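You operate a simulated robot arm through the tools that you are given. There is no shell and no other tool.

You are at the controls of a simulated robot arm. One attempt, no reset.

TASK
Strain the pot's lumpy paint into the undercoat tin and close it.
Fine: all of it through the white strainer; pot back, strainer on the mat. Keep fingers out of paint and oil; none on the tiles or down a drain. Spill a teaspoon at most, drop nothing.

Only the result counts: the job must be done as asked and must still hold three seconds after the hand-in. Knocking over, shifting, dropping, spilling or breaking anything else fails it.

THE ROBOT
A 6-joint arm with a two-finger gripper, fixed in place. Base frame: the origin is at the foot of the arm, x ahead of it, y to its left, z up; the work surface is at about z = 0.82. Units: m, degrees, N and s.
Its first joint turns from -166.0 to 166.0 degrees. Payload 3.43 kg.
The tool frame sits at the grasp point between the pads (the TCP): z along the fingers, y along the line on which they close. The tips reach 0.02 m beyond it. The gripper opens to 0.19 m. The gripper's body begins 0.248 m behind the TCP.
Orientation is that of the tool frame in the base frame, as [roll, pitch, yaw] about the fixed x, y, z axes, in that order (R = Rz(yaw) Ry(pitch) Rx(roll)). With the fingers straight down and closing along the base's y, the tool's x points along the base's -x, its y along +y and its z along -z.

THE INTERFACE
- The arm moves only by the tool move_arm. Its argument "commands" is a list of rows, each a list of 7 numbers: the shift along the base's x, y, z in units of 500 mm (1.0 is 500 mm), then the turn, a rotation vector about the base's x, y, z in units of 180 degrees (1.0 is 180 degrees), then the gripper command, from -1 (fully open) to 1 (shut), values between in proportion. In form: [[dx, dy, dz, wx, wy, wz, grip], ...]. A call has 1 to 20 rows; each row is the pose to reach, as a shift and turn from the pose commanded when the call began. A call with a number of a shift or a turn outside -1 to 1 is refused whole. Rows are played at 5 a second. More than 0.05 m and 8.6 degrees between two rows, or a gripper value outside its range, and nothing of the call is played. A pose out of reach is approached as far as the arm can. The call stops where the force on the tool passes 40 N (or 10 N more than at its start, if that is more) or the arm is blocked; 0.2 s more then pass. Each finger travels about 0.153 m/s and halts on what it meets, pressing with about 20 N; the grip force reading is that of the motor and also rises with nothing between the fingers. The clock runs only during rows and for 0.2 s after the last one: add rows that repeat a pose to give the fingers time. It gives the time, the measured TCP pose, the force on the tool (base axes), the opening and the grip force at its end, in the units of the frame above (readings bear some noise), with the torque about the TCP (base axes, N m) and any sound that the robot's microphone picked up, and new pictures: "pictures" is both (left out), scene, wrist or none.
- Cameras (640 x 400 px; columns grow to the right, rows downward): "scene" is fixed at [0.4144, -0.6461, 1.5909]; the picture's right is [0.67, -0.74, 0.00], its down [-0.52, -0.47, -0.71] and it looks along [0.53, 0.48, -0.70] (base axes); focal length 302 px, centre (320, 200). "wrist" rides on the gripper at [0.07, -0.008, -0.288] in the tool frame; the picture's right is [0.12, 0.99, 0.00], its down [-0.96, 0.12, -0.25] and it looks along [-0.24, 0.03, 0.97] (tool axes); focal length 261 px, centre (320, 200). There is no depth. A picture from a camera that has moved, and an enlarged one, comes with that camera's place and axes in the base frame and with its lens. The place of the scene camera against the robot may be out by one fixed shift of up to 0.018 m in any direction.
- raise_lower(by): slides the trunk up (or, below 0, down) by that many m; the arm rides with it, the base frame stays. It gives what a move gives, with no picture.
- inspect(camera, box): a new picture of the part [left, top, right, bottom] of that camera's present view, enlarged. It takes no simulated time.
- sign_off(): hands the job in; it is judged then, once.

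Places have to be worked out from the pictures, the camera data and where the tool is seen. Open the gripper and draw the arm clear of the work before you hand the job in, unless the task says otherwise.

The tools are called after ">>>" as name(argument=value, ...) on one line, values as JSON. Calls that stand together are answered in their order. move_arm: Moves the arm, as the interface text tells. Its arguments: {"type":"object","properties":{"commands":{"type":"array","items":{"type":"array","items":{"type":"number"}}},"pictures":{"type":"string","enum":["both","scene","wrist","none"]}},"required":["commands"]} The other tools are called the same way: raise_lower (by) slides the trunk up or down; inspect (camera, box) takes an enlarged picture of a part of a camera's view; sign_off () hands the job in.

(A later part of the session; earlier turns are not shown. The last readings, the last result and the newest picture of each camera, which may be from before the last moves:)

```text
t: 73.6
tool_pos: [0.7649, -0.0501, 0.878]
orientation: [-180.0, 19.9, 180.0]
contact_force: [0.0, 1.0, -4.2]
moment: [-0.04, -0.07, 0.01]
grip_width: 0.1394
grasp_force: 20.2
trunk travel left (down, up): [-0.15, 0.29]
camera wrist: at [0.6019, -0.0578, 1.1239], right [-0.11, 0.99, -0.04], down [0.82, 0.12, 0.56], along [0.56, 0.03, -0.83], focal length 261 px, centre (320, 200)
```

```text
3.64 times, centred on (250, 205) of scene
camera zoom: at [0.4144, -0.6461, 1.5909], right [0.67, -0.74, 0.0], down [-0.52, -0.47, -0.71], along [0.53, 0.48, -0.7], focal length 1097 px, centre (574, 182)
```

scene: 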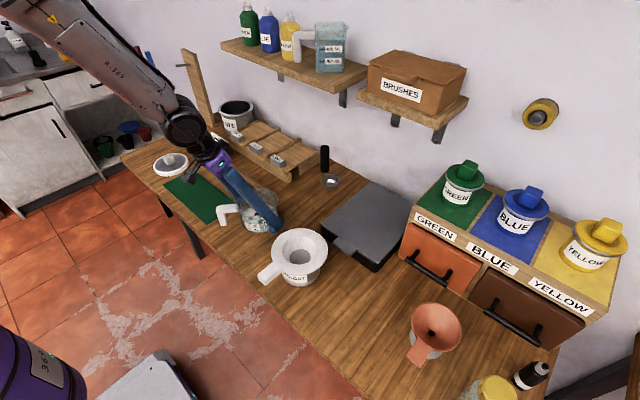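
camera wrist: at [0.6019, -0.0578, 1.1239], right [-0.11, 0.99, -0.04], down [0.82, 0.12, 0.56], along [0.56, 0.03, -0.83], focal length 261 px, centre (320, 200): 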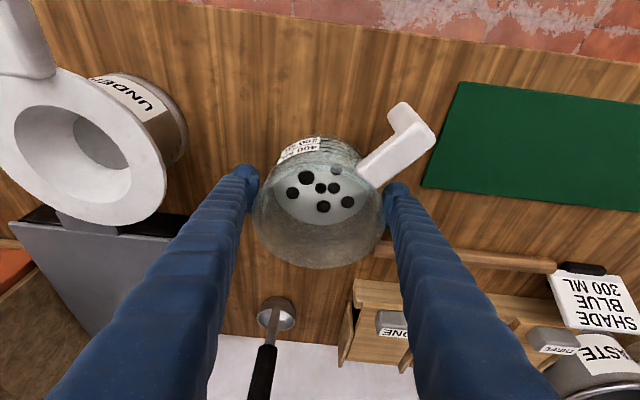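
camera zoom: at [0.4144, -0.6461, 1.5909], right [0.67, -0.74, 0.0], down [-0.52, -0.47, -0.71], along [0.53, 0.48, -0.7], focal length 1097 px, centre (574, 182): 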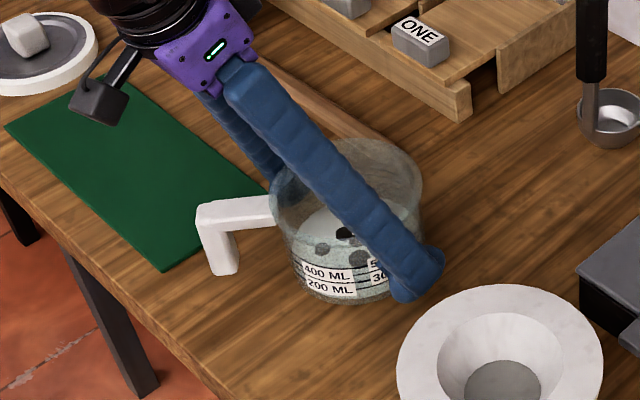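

The pot is held level and firm, weighing about 0.43 kg with its paint. I raise it to z about 1.06, then carry it slowly over the tin while yawing +90° so its lip faces +y.

>>> move_arm(commands=[[0, 0, 0.01, 0, 0, 0, 1], [0, 0, 0.03, 0, 0, 0, 1], [0, 0, 0.07, 0, 0, 0, 1], [0, 0, 0.12, 0, 0, 0, 1], [0, 0, 0.18, 0, 0, 0, 1], [0, 0, 0.24, 0, 0, 0, 1], [0, 0, 0.29, 0, 0, 0, 1], [0, 0, 0.33, 0, 0, 0, 1], [0, 0, 0.355, 0, 0, 0, 1], [0, 0, 0.364, 0, 0, 0, 1], [0, 0, 0.364, 0, 0, 0, 1]])

>>> inspect(camera="wrist", box=[210, 110, 430, 260])

```text
t: 76.0
tool_pos: [0.7654, -0.0508, 1.0576]
orientation: [-180.0, 20.0, -179.9]
contact_force: [-0.3, 0.7, -3.6]
moment: [-0.07, -0.06, -0.01]
grip_width: 0.1392
grasp_force: 19.6
trunk travel left (down, up): [-0.15, 0.29]
camera wrist: at [0.6021, -0.0586, 1.3047], right [-0.11, 0.99, -0.04], down [0.82, 0.12, 0.56], along [0.56, 0.03, -0.83], focal length 261 px, centre (320, 200)
```

scene: 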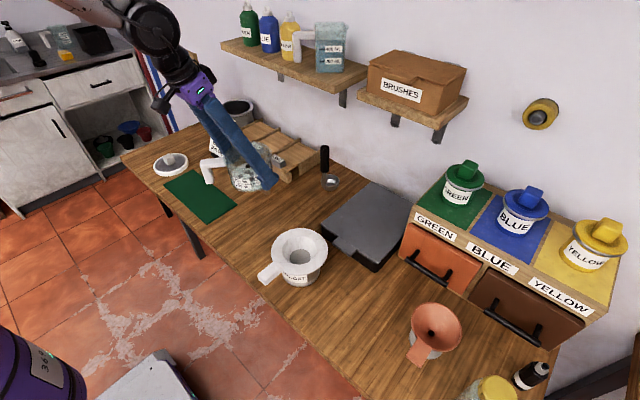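
wrist: 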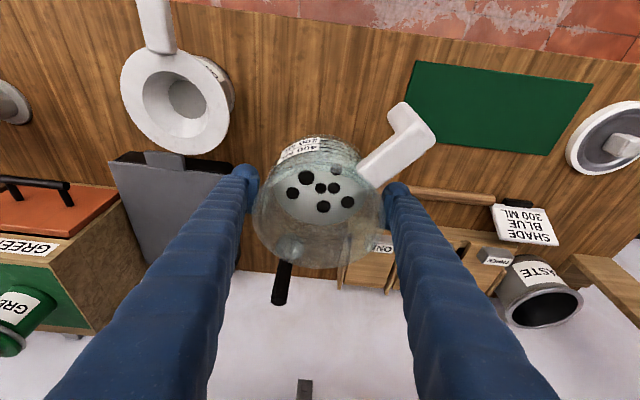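

```text
2.67 times, centred on (320, 185) of wrist
camera zoom: at [0.6021, -0.0586, 1.3047], right [-0.11, 0.99, -0.04], down [0.82, 0.12, 0.56], along [0.56, 0.03, -0.83], focal length 695 px, centre (320, 240)
```

zoom: 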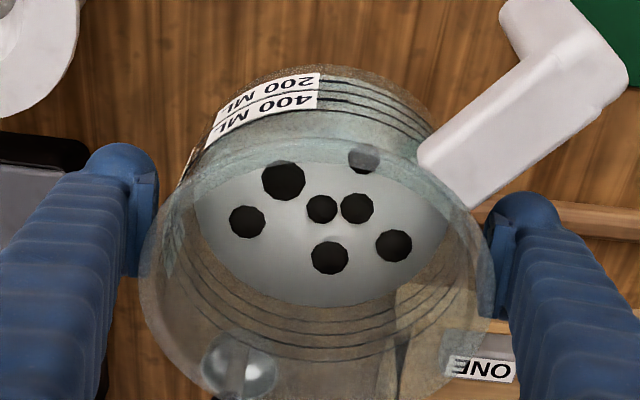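

It is steady in hand. Next is the slow carry and yaw to the pouring start at TCP (0.721, -0.352, 1.058).

>>> move_arm(commands=[[0, -0.01, 0, 0, 0, 0.008, 1], [-0.003, -0.03, 0, 0, 0, 0.025, 1], [-0.008, -0.06, 0, 0, 0, 0.05, 1], [-0.013, -0.095, 0, 0, 0, 0.08, 1], [-0.018, -0.13, 0, 0, 0, 0.11, 1], [-0.023, -0.165, 0, 0, 0, 0.14, 1], [-0.028, -0.2, 0, 0, 0, 0.17, 1], [-0.034, -0.235, 0, 0, 0, 0.2, 1], [-0.04, -0.27, 0, 0, 0, 0.23, 1], [-0.045, -0.305, 0, 0, 0, 0.26, 1], [-0.05, -0.34, 0, 0, 0, 0.29, 1], [-0.055, -0.375, 0, 0, 0, 0.32, 1], [-0.06, -0.41, 0, 0, 0, 0.35, 1], [-0.066, -0.445, 0, 0, 0, 0.38, 1], [-0.072, -0.48, 0, 0, 0, 0.41, 1], [-0.078, -0.515, 0, 0, 0, 0.44, 1], [-0.083, -0.55, 0, 0, 0, 0.465, 1], [-0.086, -0.58, 0, 0, 0, 0.485, 1], [-0.088, -0.597, 0, 0, 0, 0.497, 1], [-0.088, -0.602, 0, 0, 0, 0.5, 1]])

>>> inspect(camera="scene", box=[220, 160, 400, 300])

>>> inspect(camera="wrist", box=[210, 110, 430, 260])

```text
t: 80.2
tool_pos: [0.7226, -0.3514, 1.0603]
orientation: [180.0, 20.1, -90.0]
contact_force: [0.2, 0.0, -3.3]
moment: [0.07, -0.03, -0.01]
grip_width: 0.1394
grasp_force: 20.3
trunk travel left (down, up): [-0.15, 0.29]
camera wrist: at [0.7312, -0.5152, 1.3052], right [-0.99, -0.11, -0.04], down [-0.12, 0.82, 0.56], along [-0.03, 0.56, -0.83], focal length 261 px, centre (320, 200)
```

scene: 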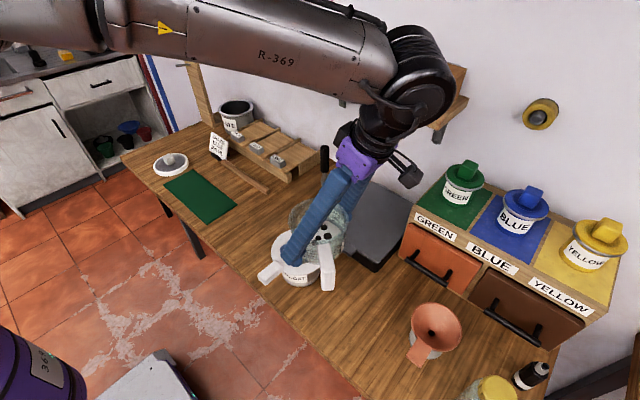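
wrist: 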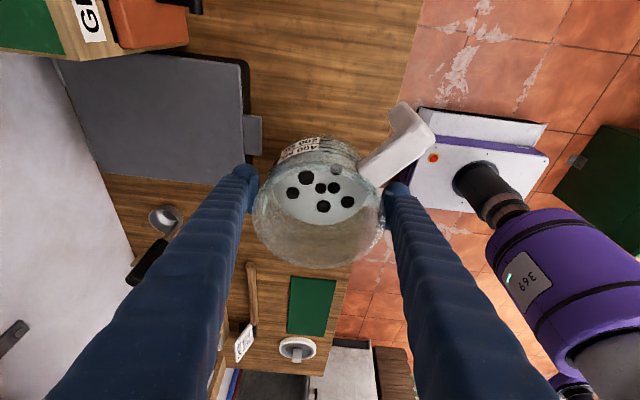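

```text
2.86 times, centred on (310, 230) of scene
camera zoom: at [0.4144, -0.6461, 1.5909], right [0.67, -0.74, 0.0], down [-0.52, -0.47, -0.71], along [0.53, 0.48, -0.7], focal length 862 px, centre (349, 114)
```

zoom: 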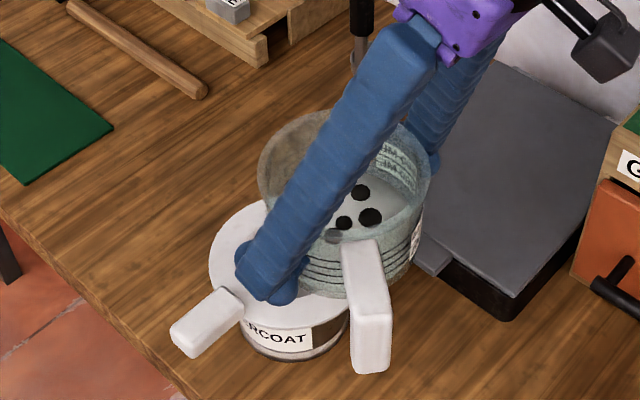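

```text
2.67 times, centred on (320, 185) of wrist
camera zoom: at [0.7312, -0.5152, 1.3052], right [-0.99, -0.11, -0.04], down [-0.12, 0.82, 0.56], along [-0.03, 0.56, -0.83], focal length 695 px, centre (320, 240)
```

zoom: 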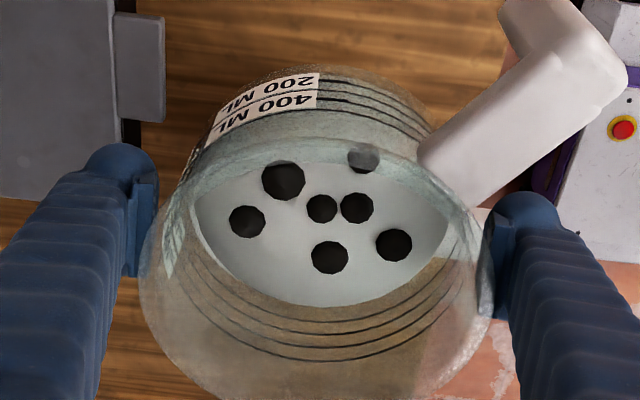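

The pot is in place above the strainer. I start tilting slowly to 24°, with the lip held over the strainer's centre.

>>> move_arm(commands=[[0, 0, -0.01, -0.017, 0, 0, 1], [0, 0, -0.02, -0.033, 0, 0, 1], [0, 0, -0.03, -0.05, 0, 0, 1], [0, 0, -0.045, -0.067, 0, 0, 1], [0, 0, -0.055, -0.083, 0, 0, 1], [0, 0, -0.065, -0.1, 0, 0, 1], [0, 0, -0.072, -0.117, 0, 0, 1], [0, 0, -0.076, -0.133, 0, 0, 1], [0, 0, -0.076, -0.133, 0, 0, 1]])

>>> inspect(camera="scene", box=[220, 160, 400, 300])

>>> inspect(camera="wrist", box=[210, 110, 430, 260])

```text
t: 82.2
tool_pos: [0.7215, -0.3517, 1.0219]
orientation: [-180.0, -4.0, -90.1]
contact_force: [0.4, 0.5, -3.7]
moment: [0.02, -0.04, -0.02]
grip_width: 0.1392
grasp_force: 20.0
trunk travel left (down, up): [-0.15, 0.29]
camera wrist: at [0.7303, -0.4012, 1.3129], right [-0.99, -0.12, 0.01], down [-0.11, 0.98, 0.18], along [-0.03, 0.18, -0.98], focal length 261 px, centre (320, 200)
```

scene: 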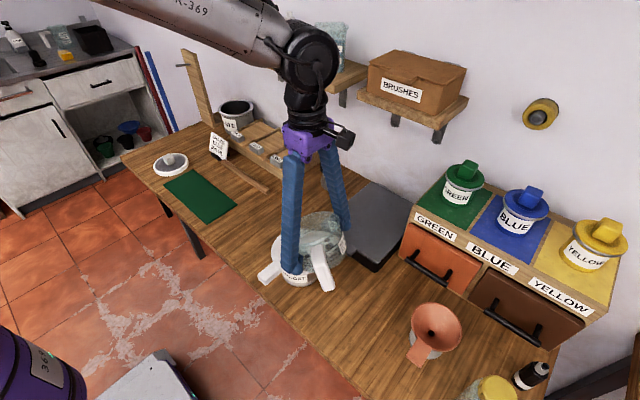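
wrist: 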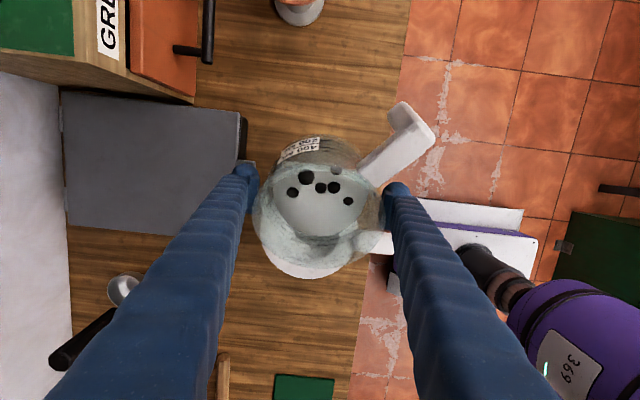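

```text
2.86 times, centred on (310, 230) of scene
camera zoom: at [0.4144, -0.6461, 1.5909], right [0.67, -0.74, 0.0], down [-0.52, -0.47, -0.71], along [0.53, 0.48, -0.7], focal length 862 px, centre (349, 114)
```

zoom: 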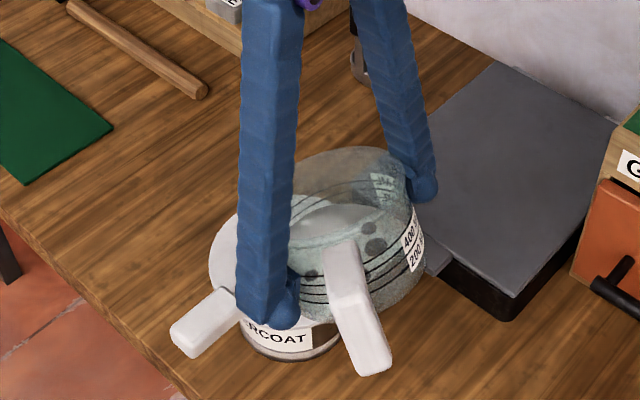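

```text
2.67 times, centred on (320, 185) of wrist
camera zoom: at [0.7303, -0.4012, 1.3129], right [-0.99, -0.12, 0.01], down [-0.11, 0.98, 0.18], along [-0.03, 0.18, -0.98], focal length 695 px, centre (320, 240)
```

zoom: 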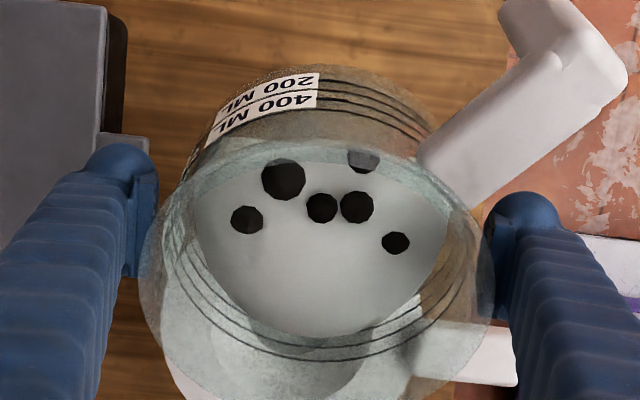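

The paint surface shifts toward the lip but nothing has poured yet. I continue in small steps to about 34°.

>>> move_arm(commands=[[0, 0, 0, -0.011, 0, 0, 1], [0, 0, 0, -0.022, 0, 0, 1], [0, 0.001, 0, -0.033, 0, 0, 1], [0, 0.002, 0, -0.044, 0, 0, 1], [0, 0.002, 0, -0.055, 0, 0, 1], [0, 0.002, 0, -0.055, 0, 0, 1]])

>>> inspect(camera="scene", box=[220, 160, 400, 300])

>>> inspect(camera="wrist", box=[210, 110, 430, 260])

```text
t: 83.6
tool_pos: [0.7216, -0.3518, 1.0208]
orientation: [180.0, -13.9, -90.0]
contact_force: [0.1, 0.4, -3.8]
moment: [0.03, -0.07, -0.01]
grip_width: 0.1396
grasp_force: 20.0
trunk travel left (down, up): [-0.15, 0.29]
camera wrist: at [0.7299, -0.3497, 1.3175], right [-0.99, -0.12, 0.03], down [-0.12, 0.99, 0.01], along [-0.03, 0.01, -1.0], focal length 261 px, centre (320, 200)
```

scene: 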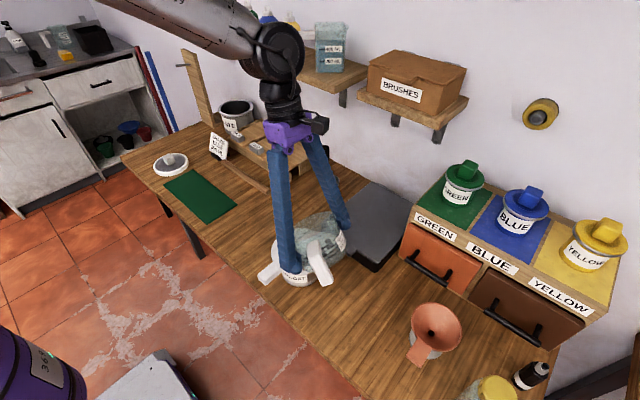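
wrist: 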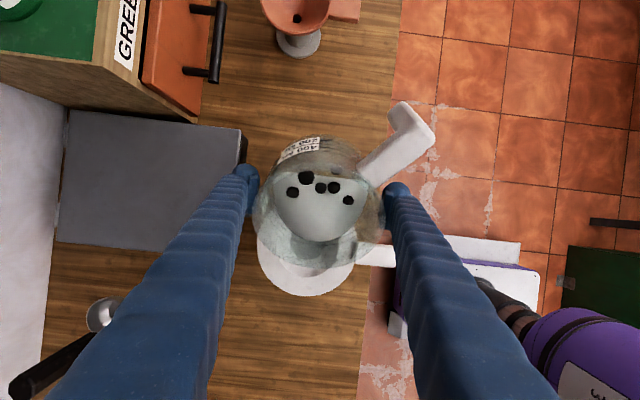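

```text
2.86 times, centred on (310, 230) of scene
camera zoom: at [0.4144, -0.6461, 1.5909], right [0.67, -0.74, 0.0], down [-0.52, -0.47, -0.71], along [0.53, 0.48, -0.7], focal length 862 px, centre (349, 114)
```

zoom: 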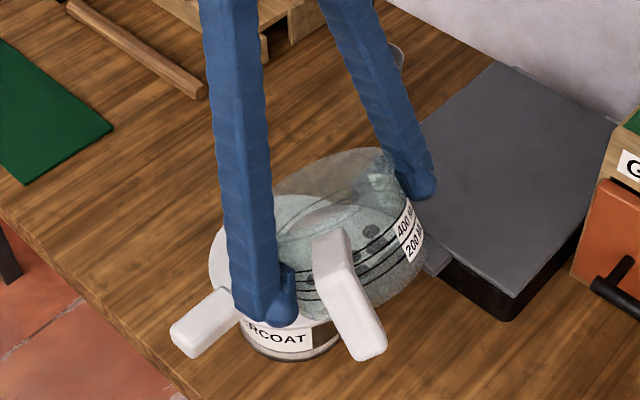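

```text
2.67 times, centred on (320, 185) of wrist
camera zoom: at [0.7299, -0.3497, 1.3175], right [-0.99, -0.12, 0.03], down [-0.12, 0.99, 0.01], along [-0.03, 0.01, -1.0], focal length 695 px, centre (320, 240)
```

zoom: 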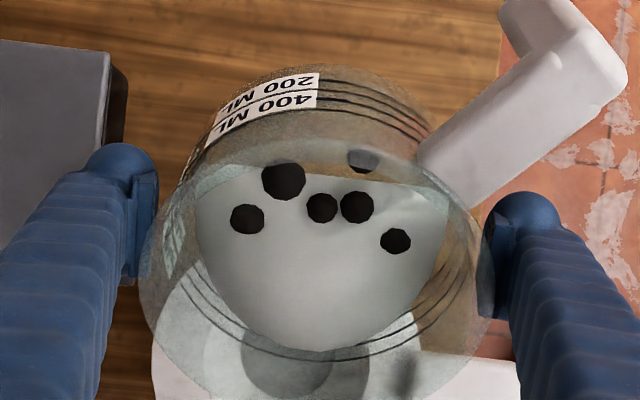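

The lip sits about 1 cm short of the mesh centre, a good allowance for the throw of the stream. I continue tilting to about 42°.

>>> move_arm(commands=[[0, 0, 0, -0.011, 0, 0, 1], [0, 0.001, 0, -0.022, 0, 0, 1], [0, 0.003, 0, -0.033, 0, 0, 1], [0, 0.004, 0, -0.044, 0, 0, 1], [0, 0.004, 0, -0.044, 0, 0, 1], [0, 0.004, 0, -0.044, 0, 0, 1]])

>>> inspect(camera="scene", box=[220, 160, 400, 300])

>>> inspect(camera="wrist", box=[210, 130, 430, 300])

```text
t: 85.0
tool_pos: [0.7213, -0.349, 1.0213]
orientation: [180.0, -21.8, -90.0]
contact_force: [-0.1, 0.3, -3.9]
moment: [0.04, -0.07, 0.01]
grip_width: 0.1397
grasp_force: 20.3
trunk travel left (down, up): [-0.15, 0.29]
camera wrist: at [0.7303, -0.3068, 1.3141], right [-0.99, -0.11, 0.04], down [-0.12, 0.99, -0.13], along [-0.03, -0.13, -0.99], focal length 261 px, centre (320, 200)
```

scene: 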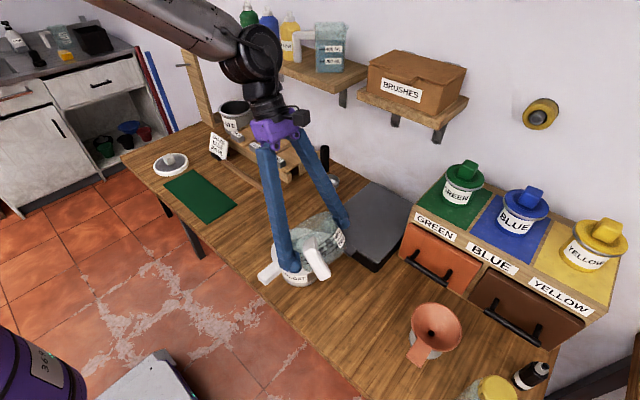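
wrist: 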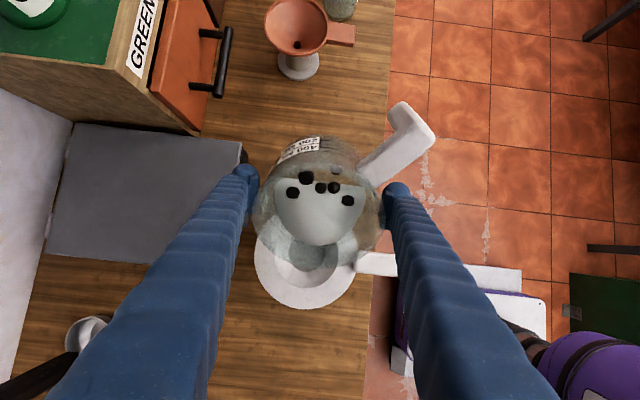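

```text
2.86 times, centred on (310, 230) of scene
camera zoom: at [0.4144, -0.6461, 1.5909], right [0.67, -0.74, 0.0], down [-0.52, -0.47, -0.71], along [0.53, 0.48, -0.7], focal length 862 px, centre (349, 114)
```

zoom: 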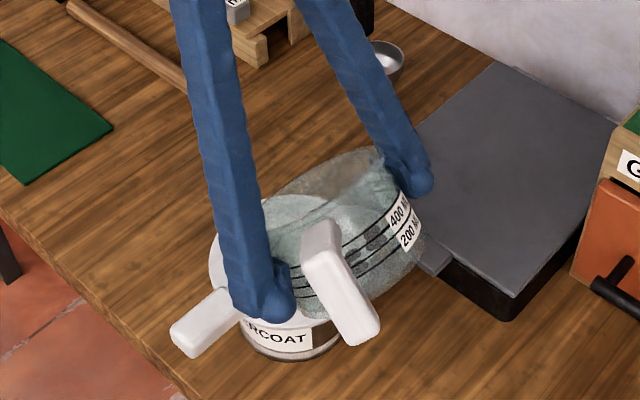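

```text
2.35 times, centred on (320, 215) of wrist
camera zoom: at [0.7303, -0.3068, 1.3141], right [-0.99, -0.11, 0.04], down [-0.12, 0.99, -0.13], along [-0.03, -0.13, -0.99], focal length 613 px, centre (320, 165)
```

zoom: 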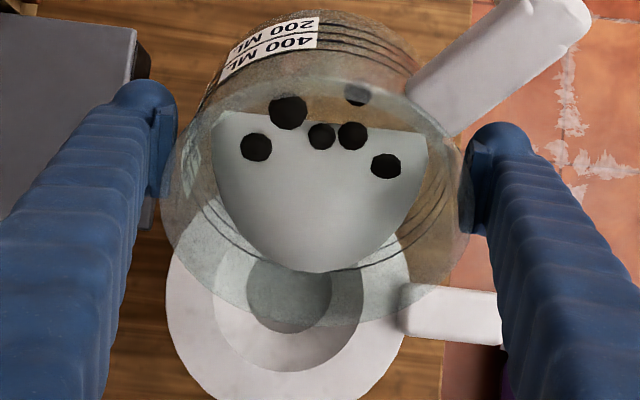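

The paint front is still short of the lip. The strainer's centre reads about x = 0.728, so I shift +5 mm in x and tilt on to about 50°.

>>> move_arm(commands=[[0.004, 0.002, 0, -0.011, 0, 0, 1], [0.008, 0.003, 0, -0.022, 0, 0, 1], [0.01, 0.005, 0, -0.033, 0, 0, 1], [0.01, 0.007, 0, -0.044, 0, 0, 1], [0.01, 0.007, 0, -0.044, 0, 0, 1], [0.01, 0.007, 0, -0.044, 0, 0, 1]])

>>> inspect(camera="scene", box=[220, 160, 400, 300])

>>> inspect(camera="wrist", box=[210, 130, 430, 300])

```text
t: 86.4
tool_pos: [0.7264, -0.3456, 1.0206]
orientation: [180.0, -29.8, -90.1]
contact_force: [-0.1, -0.1, -4.0]
moment: [0.06, -0.03, -0.03]
grip_width: 0.1395
grasp_force: 20.1
trunk travel left (down, up): [-0.15, 0.29]
camera wrist: at [0.7354, -0.2632, 1.3058], right [-0.99, -0.1, 0.06], down [-0.12, 0.96, -0.26], along [-0.03, -0.27, -0.96], focal length 261 px, centre (320, 200)
```

scene: 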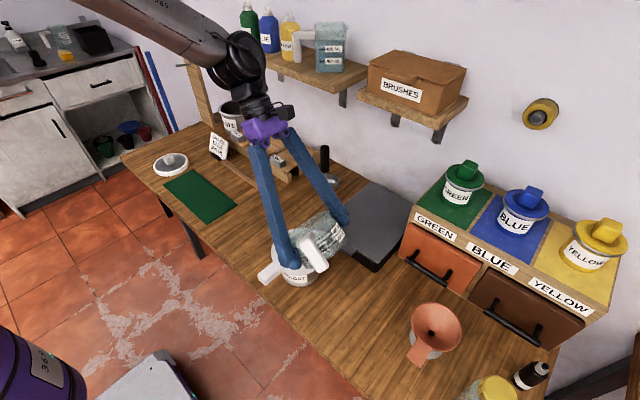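
wrist: 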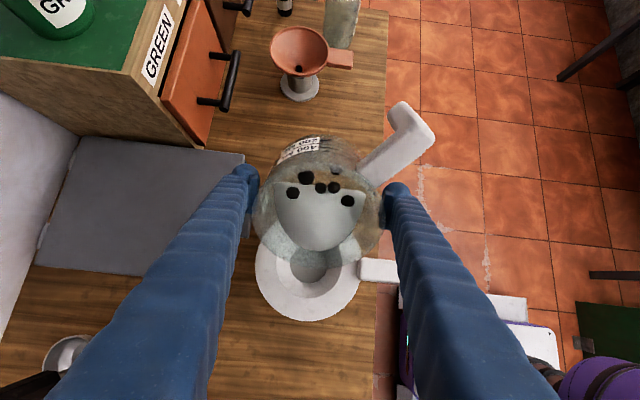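

```text
2.86 times, centred on (310, 230) of scene
camera zoom: at [0.4144, -0.6461, 1.5909], right [0.67, -0.74, 0.0], down [-0.52, -0.47, -0.71], along [0.53, 0.48, -0.7], focal length 862 px, centre (349, 114)
```

zoom: 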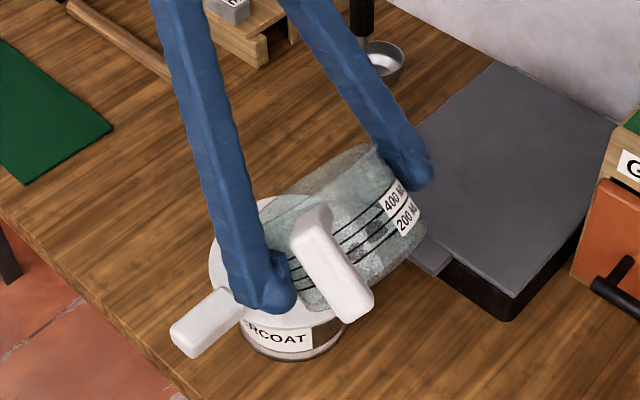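

```text
2.35 times, centred on (320, 215) of wrist
camera zoom: at [0.7354, -0.2632, 1.3058], right [-0.99, -0.1, 0.06], down [-0.12, 0.96, -0.26], along [-0.03, -0.27, -0.96], focal length 613 px, centre (320, 165)
```

zoom: 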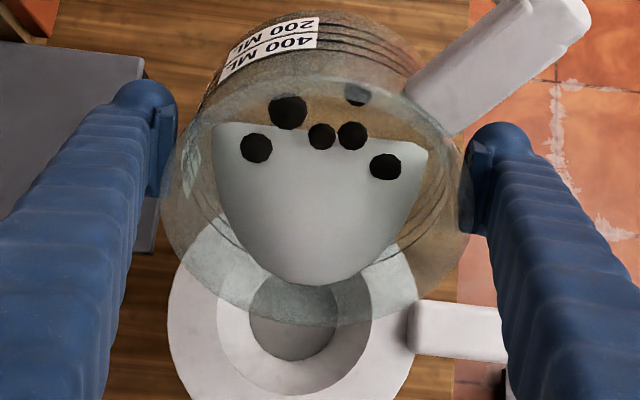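

The stream hasn't begun and the lip is well aligned over the mesh. I tilt on slowly to about 58°.

>>> move_arm(commands=[[0, 0.003, 0, -0.011, 0, 0, 1], [0, 0.005, 0, -0.022, 0, 0, 1], [0, 0.008, 0, -0.033, 0, 0, 1], [0, 0.011, 0, -0.044, 0, 0, 1], [0, 0.011, 0, -0.044, 0, 0, 1], [0, 0.011, 0, -0.044, 0, 0, 1]])

>>> inspect(camera="scene", box=[220, 160, 400, 300])

>>> inspect(camera="wrist", box=[210, 130, 430, 300])

```text
t: 87.8
tool_pos: [0.7269, -0.3405, 1.0205]
orientation: [-179.9, -37.6, -90.0]
contact_force: [-0.3, -0.3, -4.0]
moment: [0.07, -0.05, 0.0]
grip_width: 0.1393
grasp_force: 20.1
trunk travel left (down, up): [-0.15, 0.29]
camera wrist: at [0.7356, -0.2192, 1.2914], right [-0.99, -0.09, 0.07], down [-0.12, 0.91, -0.39], along [-0.03, -0.4, -0.92], focal length 261 px, centre (320, 200)
```

scene: 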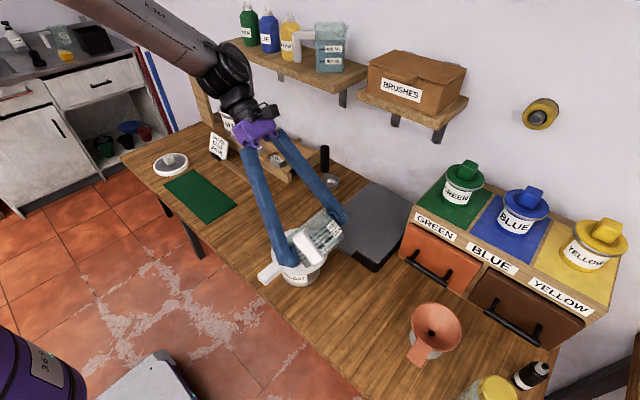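
wrist: 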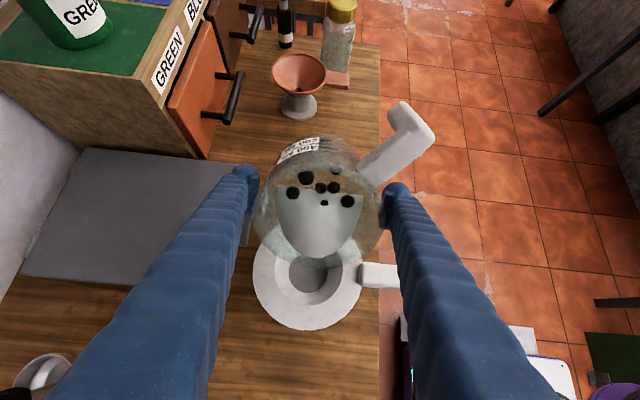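

```text
2.86 times, centred on (310, 230) of scene
camera zoom: at [0.4144, -0.6461, 1.5909], right [0.67, -0.74, 0.0], down [-0.52, -0.47, -0.71], along [0.53, 0.48, -0.7], focal length 862 px, centre (349, 114)
```

zoom: 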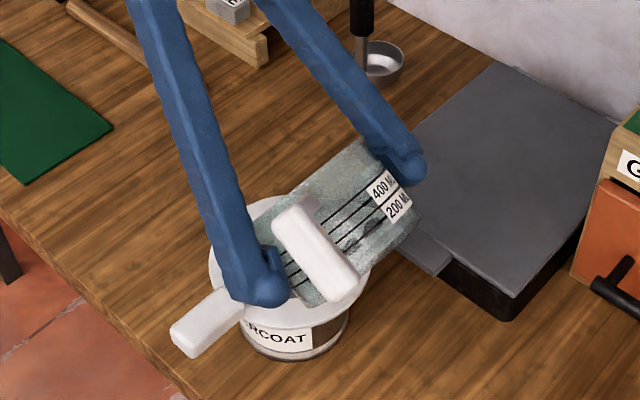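

```text
2.35 times, centred on (320, 215) of wrist
camera zoom: at [0.7356, -0.2192, 1.2914], right [-0.99, -0.09, 0.07], down [-0.12, 0.91, -0.39], along [-0.03, -0.4, -0.92], focal length 613 px, centre (320, 165)
```

zoom: 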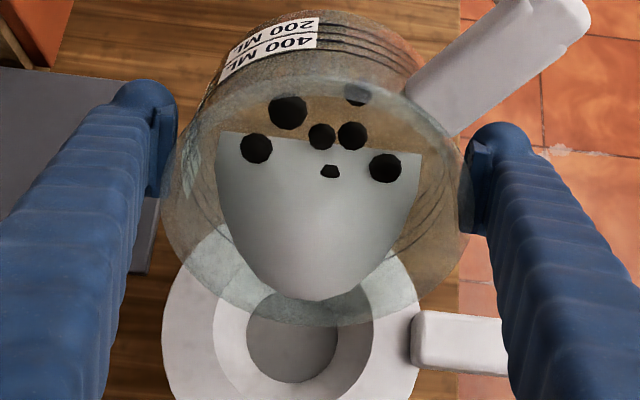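

The paint is about a centimetre from the lip. I go to about 64° in small steps with holds, expecting flow to begin.

>>> move_arm(commands=[[0, 0.003, 0, -0.011, 0, 0, 1], [0, 0.006, 0, -0.022, 0, 0, 1], [0, 0.009, 0, -0.033, 0, 0, 1], [0, 0.009, 0, -0.033, 0, 0, 1], [0, 0.009, 0, -0.033, 0, 0, 1], [0, 0.009, 0, -0.033, 0, 0, 1]])

>>> inspect(camera="wrist", box=[210, 130, 430, 300])

```text
t: 89.2
tool_pos: [0.7268, -0.3352, 1.0211]
orientation: [180.0, -43.7, -89.9]
contact_force: [-0.5, -0.2, -3.0]
moment: [0.02, -0.03, -0.03]
grip_width: 0.1394
grasp_force: 20.0
trunk travel left (down, up): [-0.15, 0.29]
camera wrist: at [0.7353, -0.1875, 1.2776], right [-0.99, -0.09, 0.08], down [-0.12, 0.87, -0.48], along [-0.03, -0.49, -0.87], focal length 261 px, centre (320, 200)
```

scene: 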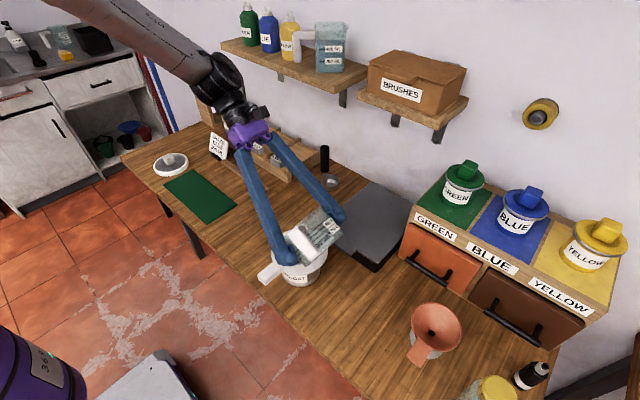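
wrist: 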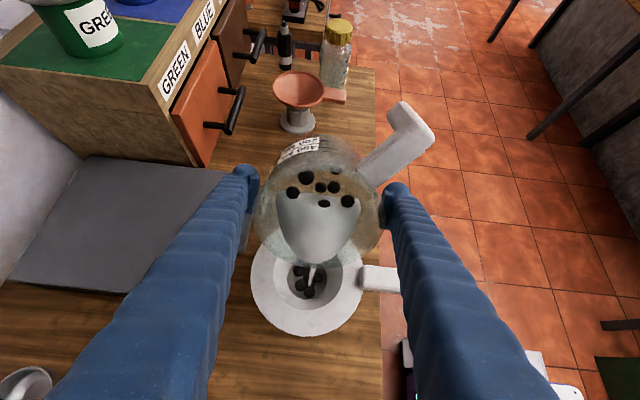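

```text
2.35 times, centred on (320, 215) of wrist
camera zoom: at [0.7353, -0.1875, 1.2776], right [-0.99, -0.09, 0.08], down [-0.12, 0.87, -0.48], along [-0.03, -0.49, -0.87], focal length 613 px, centre (320, 165)
```

zoom: 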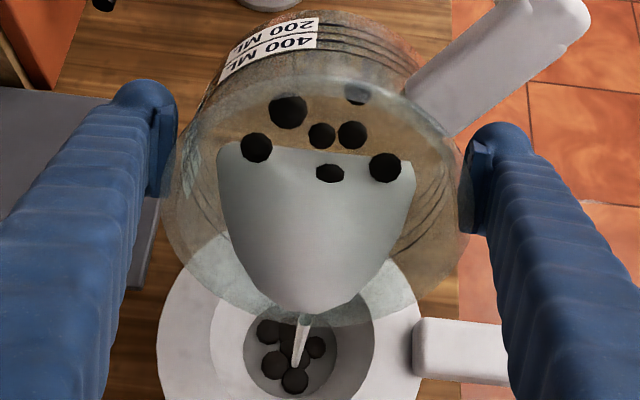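

A thin stream is landing in the mesh centre and lumps are caught in the strainer. I hold briefly and tilt a few degrees more.

>>> move_arm(commands=[[0, 0, 0, 0, 0, 0, 1], [0, 0, 0, 0, 0, 0, 1], [0, 0, 0, 0, 0, 0, 1], [0, 0.003, 0, -0.011, 0, 0, 1], [0, 0.003, 0, -0.011, 0, 0, 1], [0, 0.006, 0.001, -0.022, 0, 0, 1], [0, 0.006, 0.001, -0.022, 0, 0, 1], [0, 0.006, 0.001, -0.022, 0, 0, 1]])

>>> inspect(camera="wrist", box=[210, 130, 430, 300])

```text
t: 91.0
tool_pos: [0.7252, -0.333, 1.0208]
orientation: [-180.0, -47.5, -90.0]
contact_force: [-0.1, 0.3, -3.3]
moment: [0.06, -0.06, 0.02]
grip_width: 0.1396
grasp_force: 20.5
trunk travel left (down, up): [-0.15, 0.29]
camera wrist: at [0.7349, -0.1668, 1.2676], right [-0.99, -0.08, 0.09], down [-0.12, 0.83, -0.54], along [-0.03, -0.55, -0.84], focal length 261 px, centre (320, 200)
```

scene: 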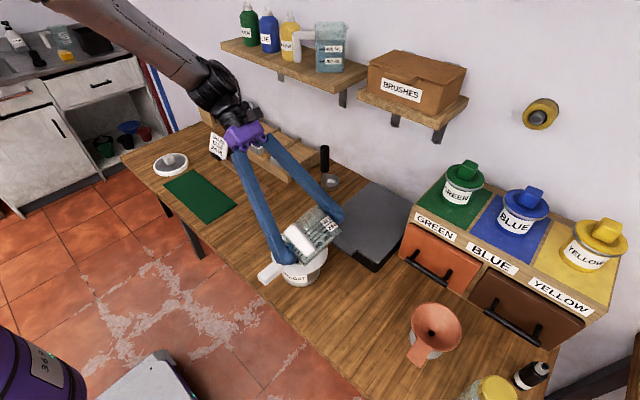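
wrist: 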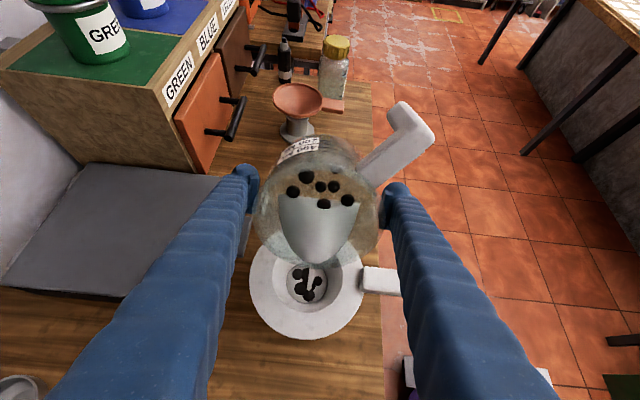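

```text
2.35 times, centred on (320, 215) of wrist
camera zoom: at [0.7349, -0.1668, 1.2676], right [-0.99, -0.08, 0.09], down [-0.12, 0.83, -0.54], along [-0.03, -0.55, -0.84], focal length 613 px, centre (320, 165)
```

zoom: 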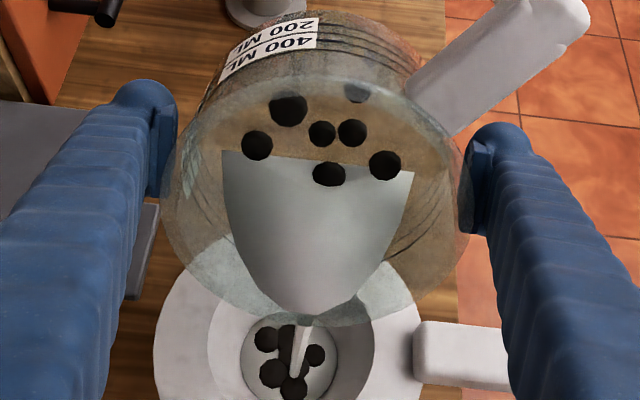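

Flow continues well within the bowl. I carry on in gentle increments with holds to let it drain.

>>> move_arm(commands=[[0, 0, 0, 0, 0, 0, 1], [0, 0, 0, 0, 0, 0, 1], [0, 0, 0, 0, 0, 0, 1], [0, 0.003, 0, -0.011, 0, 0, 1], [0, 0.003, 0, -0.011, 0, 0, 1], [0, 0.003, 0, -0.011, 0, 0, 1], [0, 0.007, 0.002, -0.022, 0, 0, 1], [0, 0.007, 0.002, -0.022, 0, 0, 1], [0, 0.007, 0.002, -0.022, 0, 0, 1], [0, 0.007, 0.002, -0.022, 0, 0, 1]])

>>> inspect(camera="wrist", box=[210, 130, 430, 300])

```text
t: 93.2
tool_pos: [0.7255, -0.3289, 1.0226]
orientation: [-179.9, -51.5, -89.9]
contact_force: [-0.2, -0.4, -3.3]
moment: [0.04, -0.05, -0.01]
grip_width: 0.1389
grasp_force: 19.9
trunk travel left (down, up): [-0.15, 0.29]
camera wrist: at [0.7351, -0.1471, 1.2568], right [-0.99, -0.07, 0.09], down [-0.12, 0.79, -0.6], along [-0.03, -0.6, -0.8], focal length 261 px, centre (320, 200)
```

scene: 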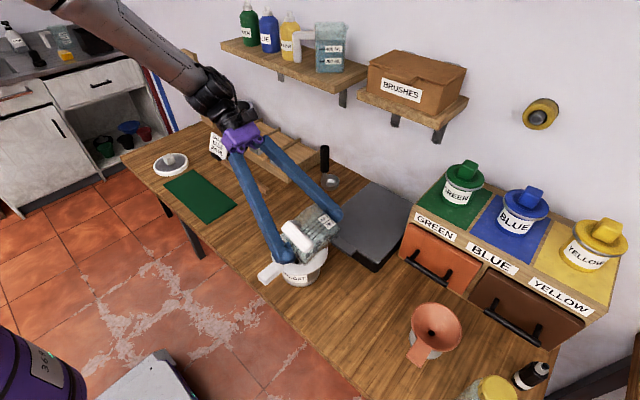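
wrist: 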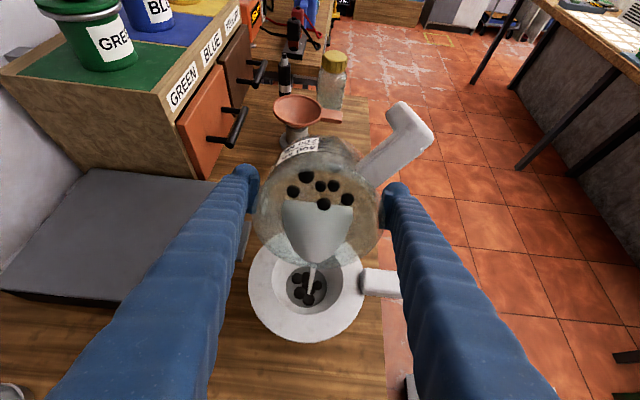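

```text
2.35 times, centred on (320, 215) of wrist
camera zoom: at [0.7351, -0.1471, 1.2568], right [-0.99, -0.07, 0.09], down [-0.12, 0.79, -0.6], along [-0.03, -0.6, -0.8], focal length 613 px, centre (320, 165)
```

zoom: 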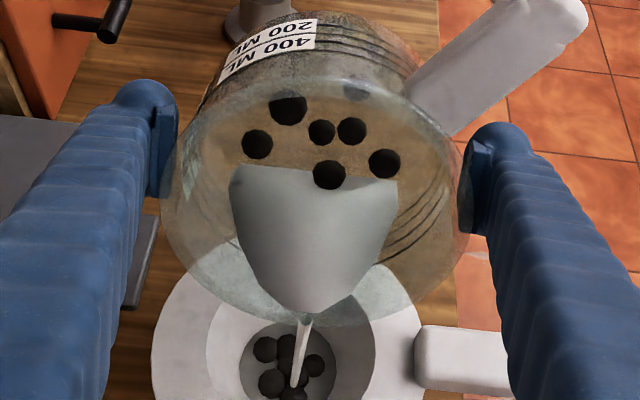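

The strainer is draining as fast as I pour. I continue to about 79°.

>>> move_arm(commands=[[0, 0, 0, 0, 0, 0, 1], [0, 0.004, 0.001, -0.011, 0, 0, 1], [0, 0.004, 0.001, -0.011, 0, 0, 1], [0, 0.004, 0.001, -0.011, 0, 0, 1], [0, 0.008, 0.003, -0.022, 0, 0, 1], [0, 0.008, 0.003, -0.022, 0, 0, 1], [0, 0.008, 0.003, -0.022, 0, 0, 1], [0, 0.012, 0.004, -0.033, 0, 0, 1], [0, 0.012, 0.004, -0.033, 0, 0, 1], [0, 0.012, 0.004, -0.033, 0, 0, 1], [0, 0.015, 0.005, -0.042, 0, 0, 1], [0, 0.015, 0.005, -0.042, 0, 0, 1], [0, 0.015, 0.005, -0.042, 0, 0, 1]], pictures="wrist")

>>> inspect(camera="wrist", box=[210, 150, 430, 320])

>>> inspect(camera="scene", box=[220, 180, 380, 300])

```text
t: 96.0
tool_pos: [0.7268, -0.3213, 1.0242]
orientation: [179.9, -59.0, -89.9]
contact_force: [0.4, -0.7, -2.7]
moment: [0.06, -0.06, 0.02]
grip_width: 0.1389
grasp_force: 20.0
trunk travel left (down, up): [-0.15, 0.29]
camera wrist: at [0.7357, -0.11, 1.2336], right [-0.99, -0.06, 0.1], down [-0.12, 0.71, -0.7], along [-0.03, -0.7, -0.71], focal length 261 px, centre (320, 200)
```

wrist: 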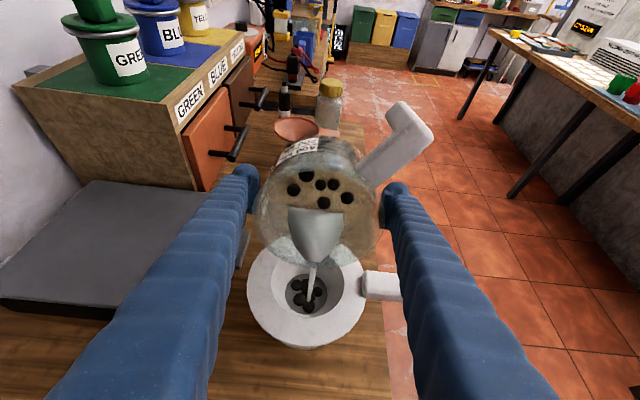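

```text
2.35 times, centred on (320, 235) of wrist
camera zoom: at [0.7357, -0.11, 1.2336], right [-0.99, -0.06, 0.1], down [-0.12, 0.71, -0.7], along [-0.03, -0.7, -0.71], focal length 613 px, centre (320, 118)
```

zoom: 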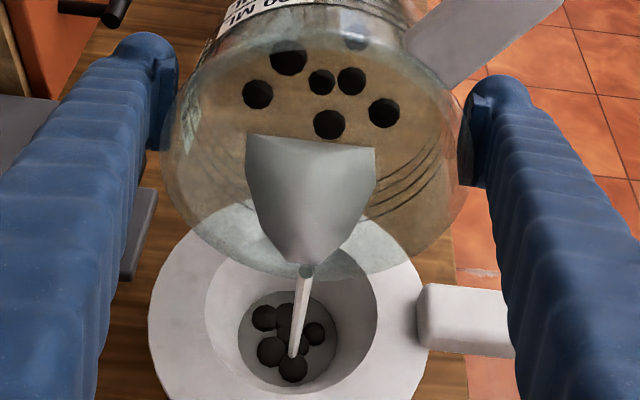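

```text
3.33 times, centred on (300, 240) of scene
camera zoom: at [0.4144, -0.6461, 1.5909], right [0.67, -0.74, 0.0], down [-0.52, -0.47, -0.71], along [0.53, 0.48, -0.7], focal length 1005 px, centre (387, 67)
```

zoom: 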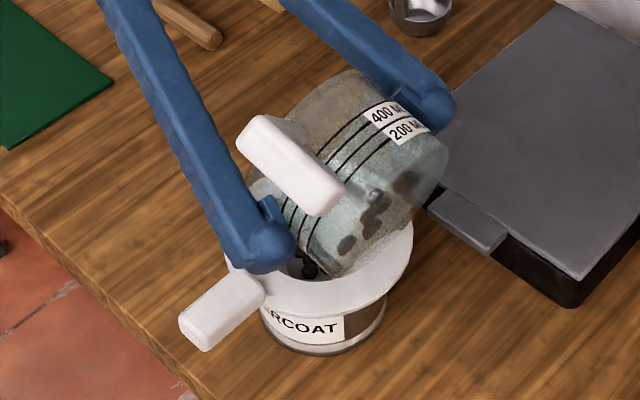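

It all falls in the centre of the bowl. I continue to about 88° in the same manner.

>>> move_arm(commands=[[0, 0.005, 0.003, -0.012, 0, 0, 1], [0, 0.005, 0.003, -0.012, 0, 0, 1], [0, 0.005, 0.003, -0.012, 0, 0, 1], [0, 0.01, 0.007, -0.025, 0, 0, 1], [0, 0.01, 0.007, -0.025, 0, 0, 1], [0, 0.01, 0.007, -0.025, 0, 0, 1], [0, 0.015, 0.01, -0.037, 0, 0, 1], [0, 0.015, 0.01, -0.037, 0, 0, 1], [0, 0.015, 0.01, -0.037, 0, 0, 1], [0, 0.021, 0.014, -0.05, 0, 0, 1], [0, 0.021, 0.014, -0.05, 0, 0, 1], [0, 0.021, 0.014, -0.05, 0, 0, 1]], pictures="wrist")

>>> inspect(camera="wrist", box=[210, 150, 430, 320])

```text
t: 98.6
tool_pos: [0.7249, -0.3102, 1.0343]
orientation: [179.9, -68.1, -89.9]
contact_force: [-0.2, 0.1, -2.1]
moment: [0.06, -0.06, 0.02]
grip_width: 0.1386
grasp_force: 20.3
trunk travel left (down, up): [-0.15, 0.29]
camera wrist: at [0.7351, -0.0695, 1.2052], right [-0.99, -0.05, 0.11], down [-0.12, 0.59, -0.8], along [-0.03, -0.81, -0.59], focal length 261 px, centre (320, 200)
```

wrist: 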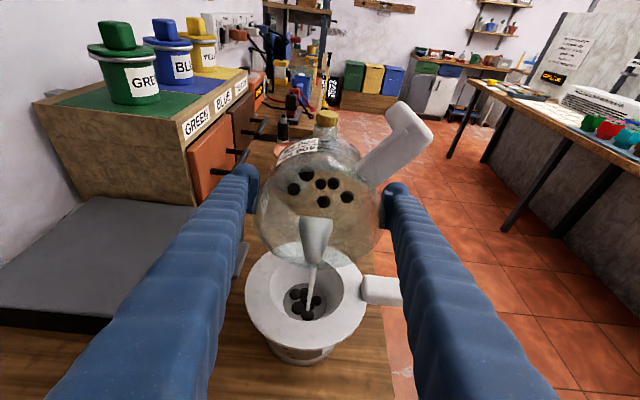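

```text
2.35 times, centred on (320, 235) of wrist
camera zoom: at [0.7351, -0.0695, 1.2052], right [-0.99, -0.05, 0.11], down [-0.12, 0.59, -0.8], along [-0.03, -0.81, -0.59], focal length 613 px, centre (320, 118)
```

zoom: 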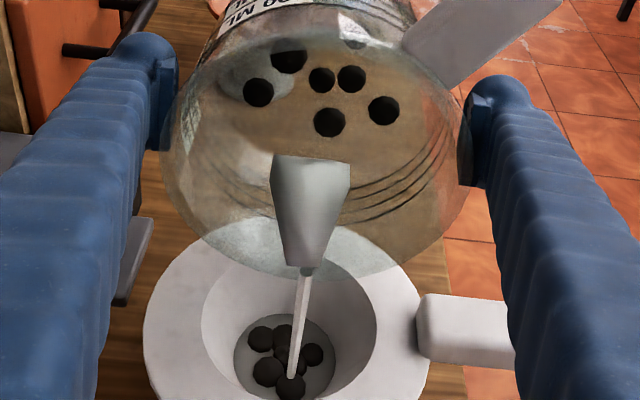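

The pot is nearly empty (Fz down to -2 N). I continue to about 100°.

>>> move_arm(commands=[[0, 0.004, 0.003, -0.012, 0, 0, 1], [0, 0.004, 0.003, -0.012, 0, 0, 1], [0, 0.008, 0.006, -0.025, 0, 0, 1], [0, 0.008, 0.006, -0.025, 0, 0, 1], [0, 0.013, 0.009, -0.037, 0, 0, 1], [0, 0.013, 0.009, -0.037, 0, 0, 1], [0, 0.018, 0.012, -0.05, 0, 0, 1], [0, 0.018, 0.012, -0.05, 0, 0, 1], [0, 0.024, 0.016, -0.066, 0, 0, 1], [0, 0.024, 0.016, -0.066, 0, 0, 1], [0, 0.024, 0.016, -0.066, 0, 0, 1], [0, 0.024, 0.016, -0.066, 0, 0, 1]], pictures="wrist")

>>> inspect(camera="wrist", box=[210, 150, 430, 320])

```text
t: 101.2
tool_pos: [0.7277, -0.2994, 1.0406]
orientation: [179.7, -79.9, -89.7]
contact_force: [1.1, 0.7, -2.8]
moment: [0.03, -0.05, 0.0]
grip_width: 0.1387
grasp_force: 19.9
trunk travel left (down, up): [-0.15, 0.29]
camera wrist: at [0.7355, -0.0269, 1.1601], right [-0.99, -0.02, 0.12], down [-0.12, 0.41, -0.9], along [-0.03, -0.91, -0.41], focal length 261 px, centre (320, 200)
```

wrist: 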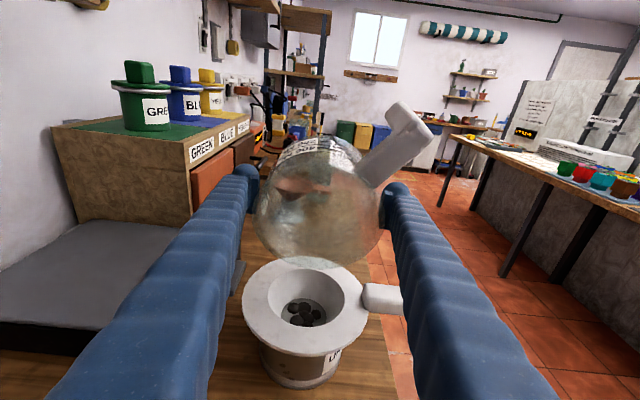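

```text
2.35 times, centred on (320, 235) of wrist
camera zoom: at [0.7355, -0.0269, 1.1601], right [-0.99, -0.02, 0.12], down [-0.12, 0.41, -0.9], along [-0.03, -0.91, -0.41], focal length 613 px, centre (320, 118)
```

zoom: 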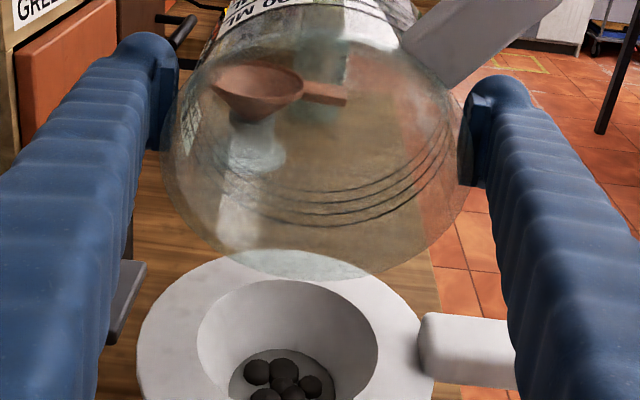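

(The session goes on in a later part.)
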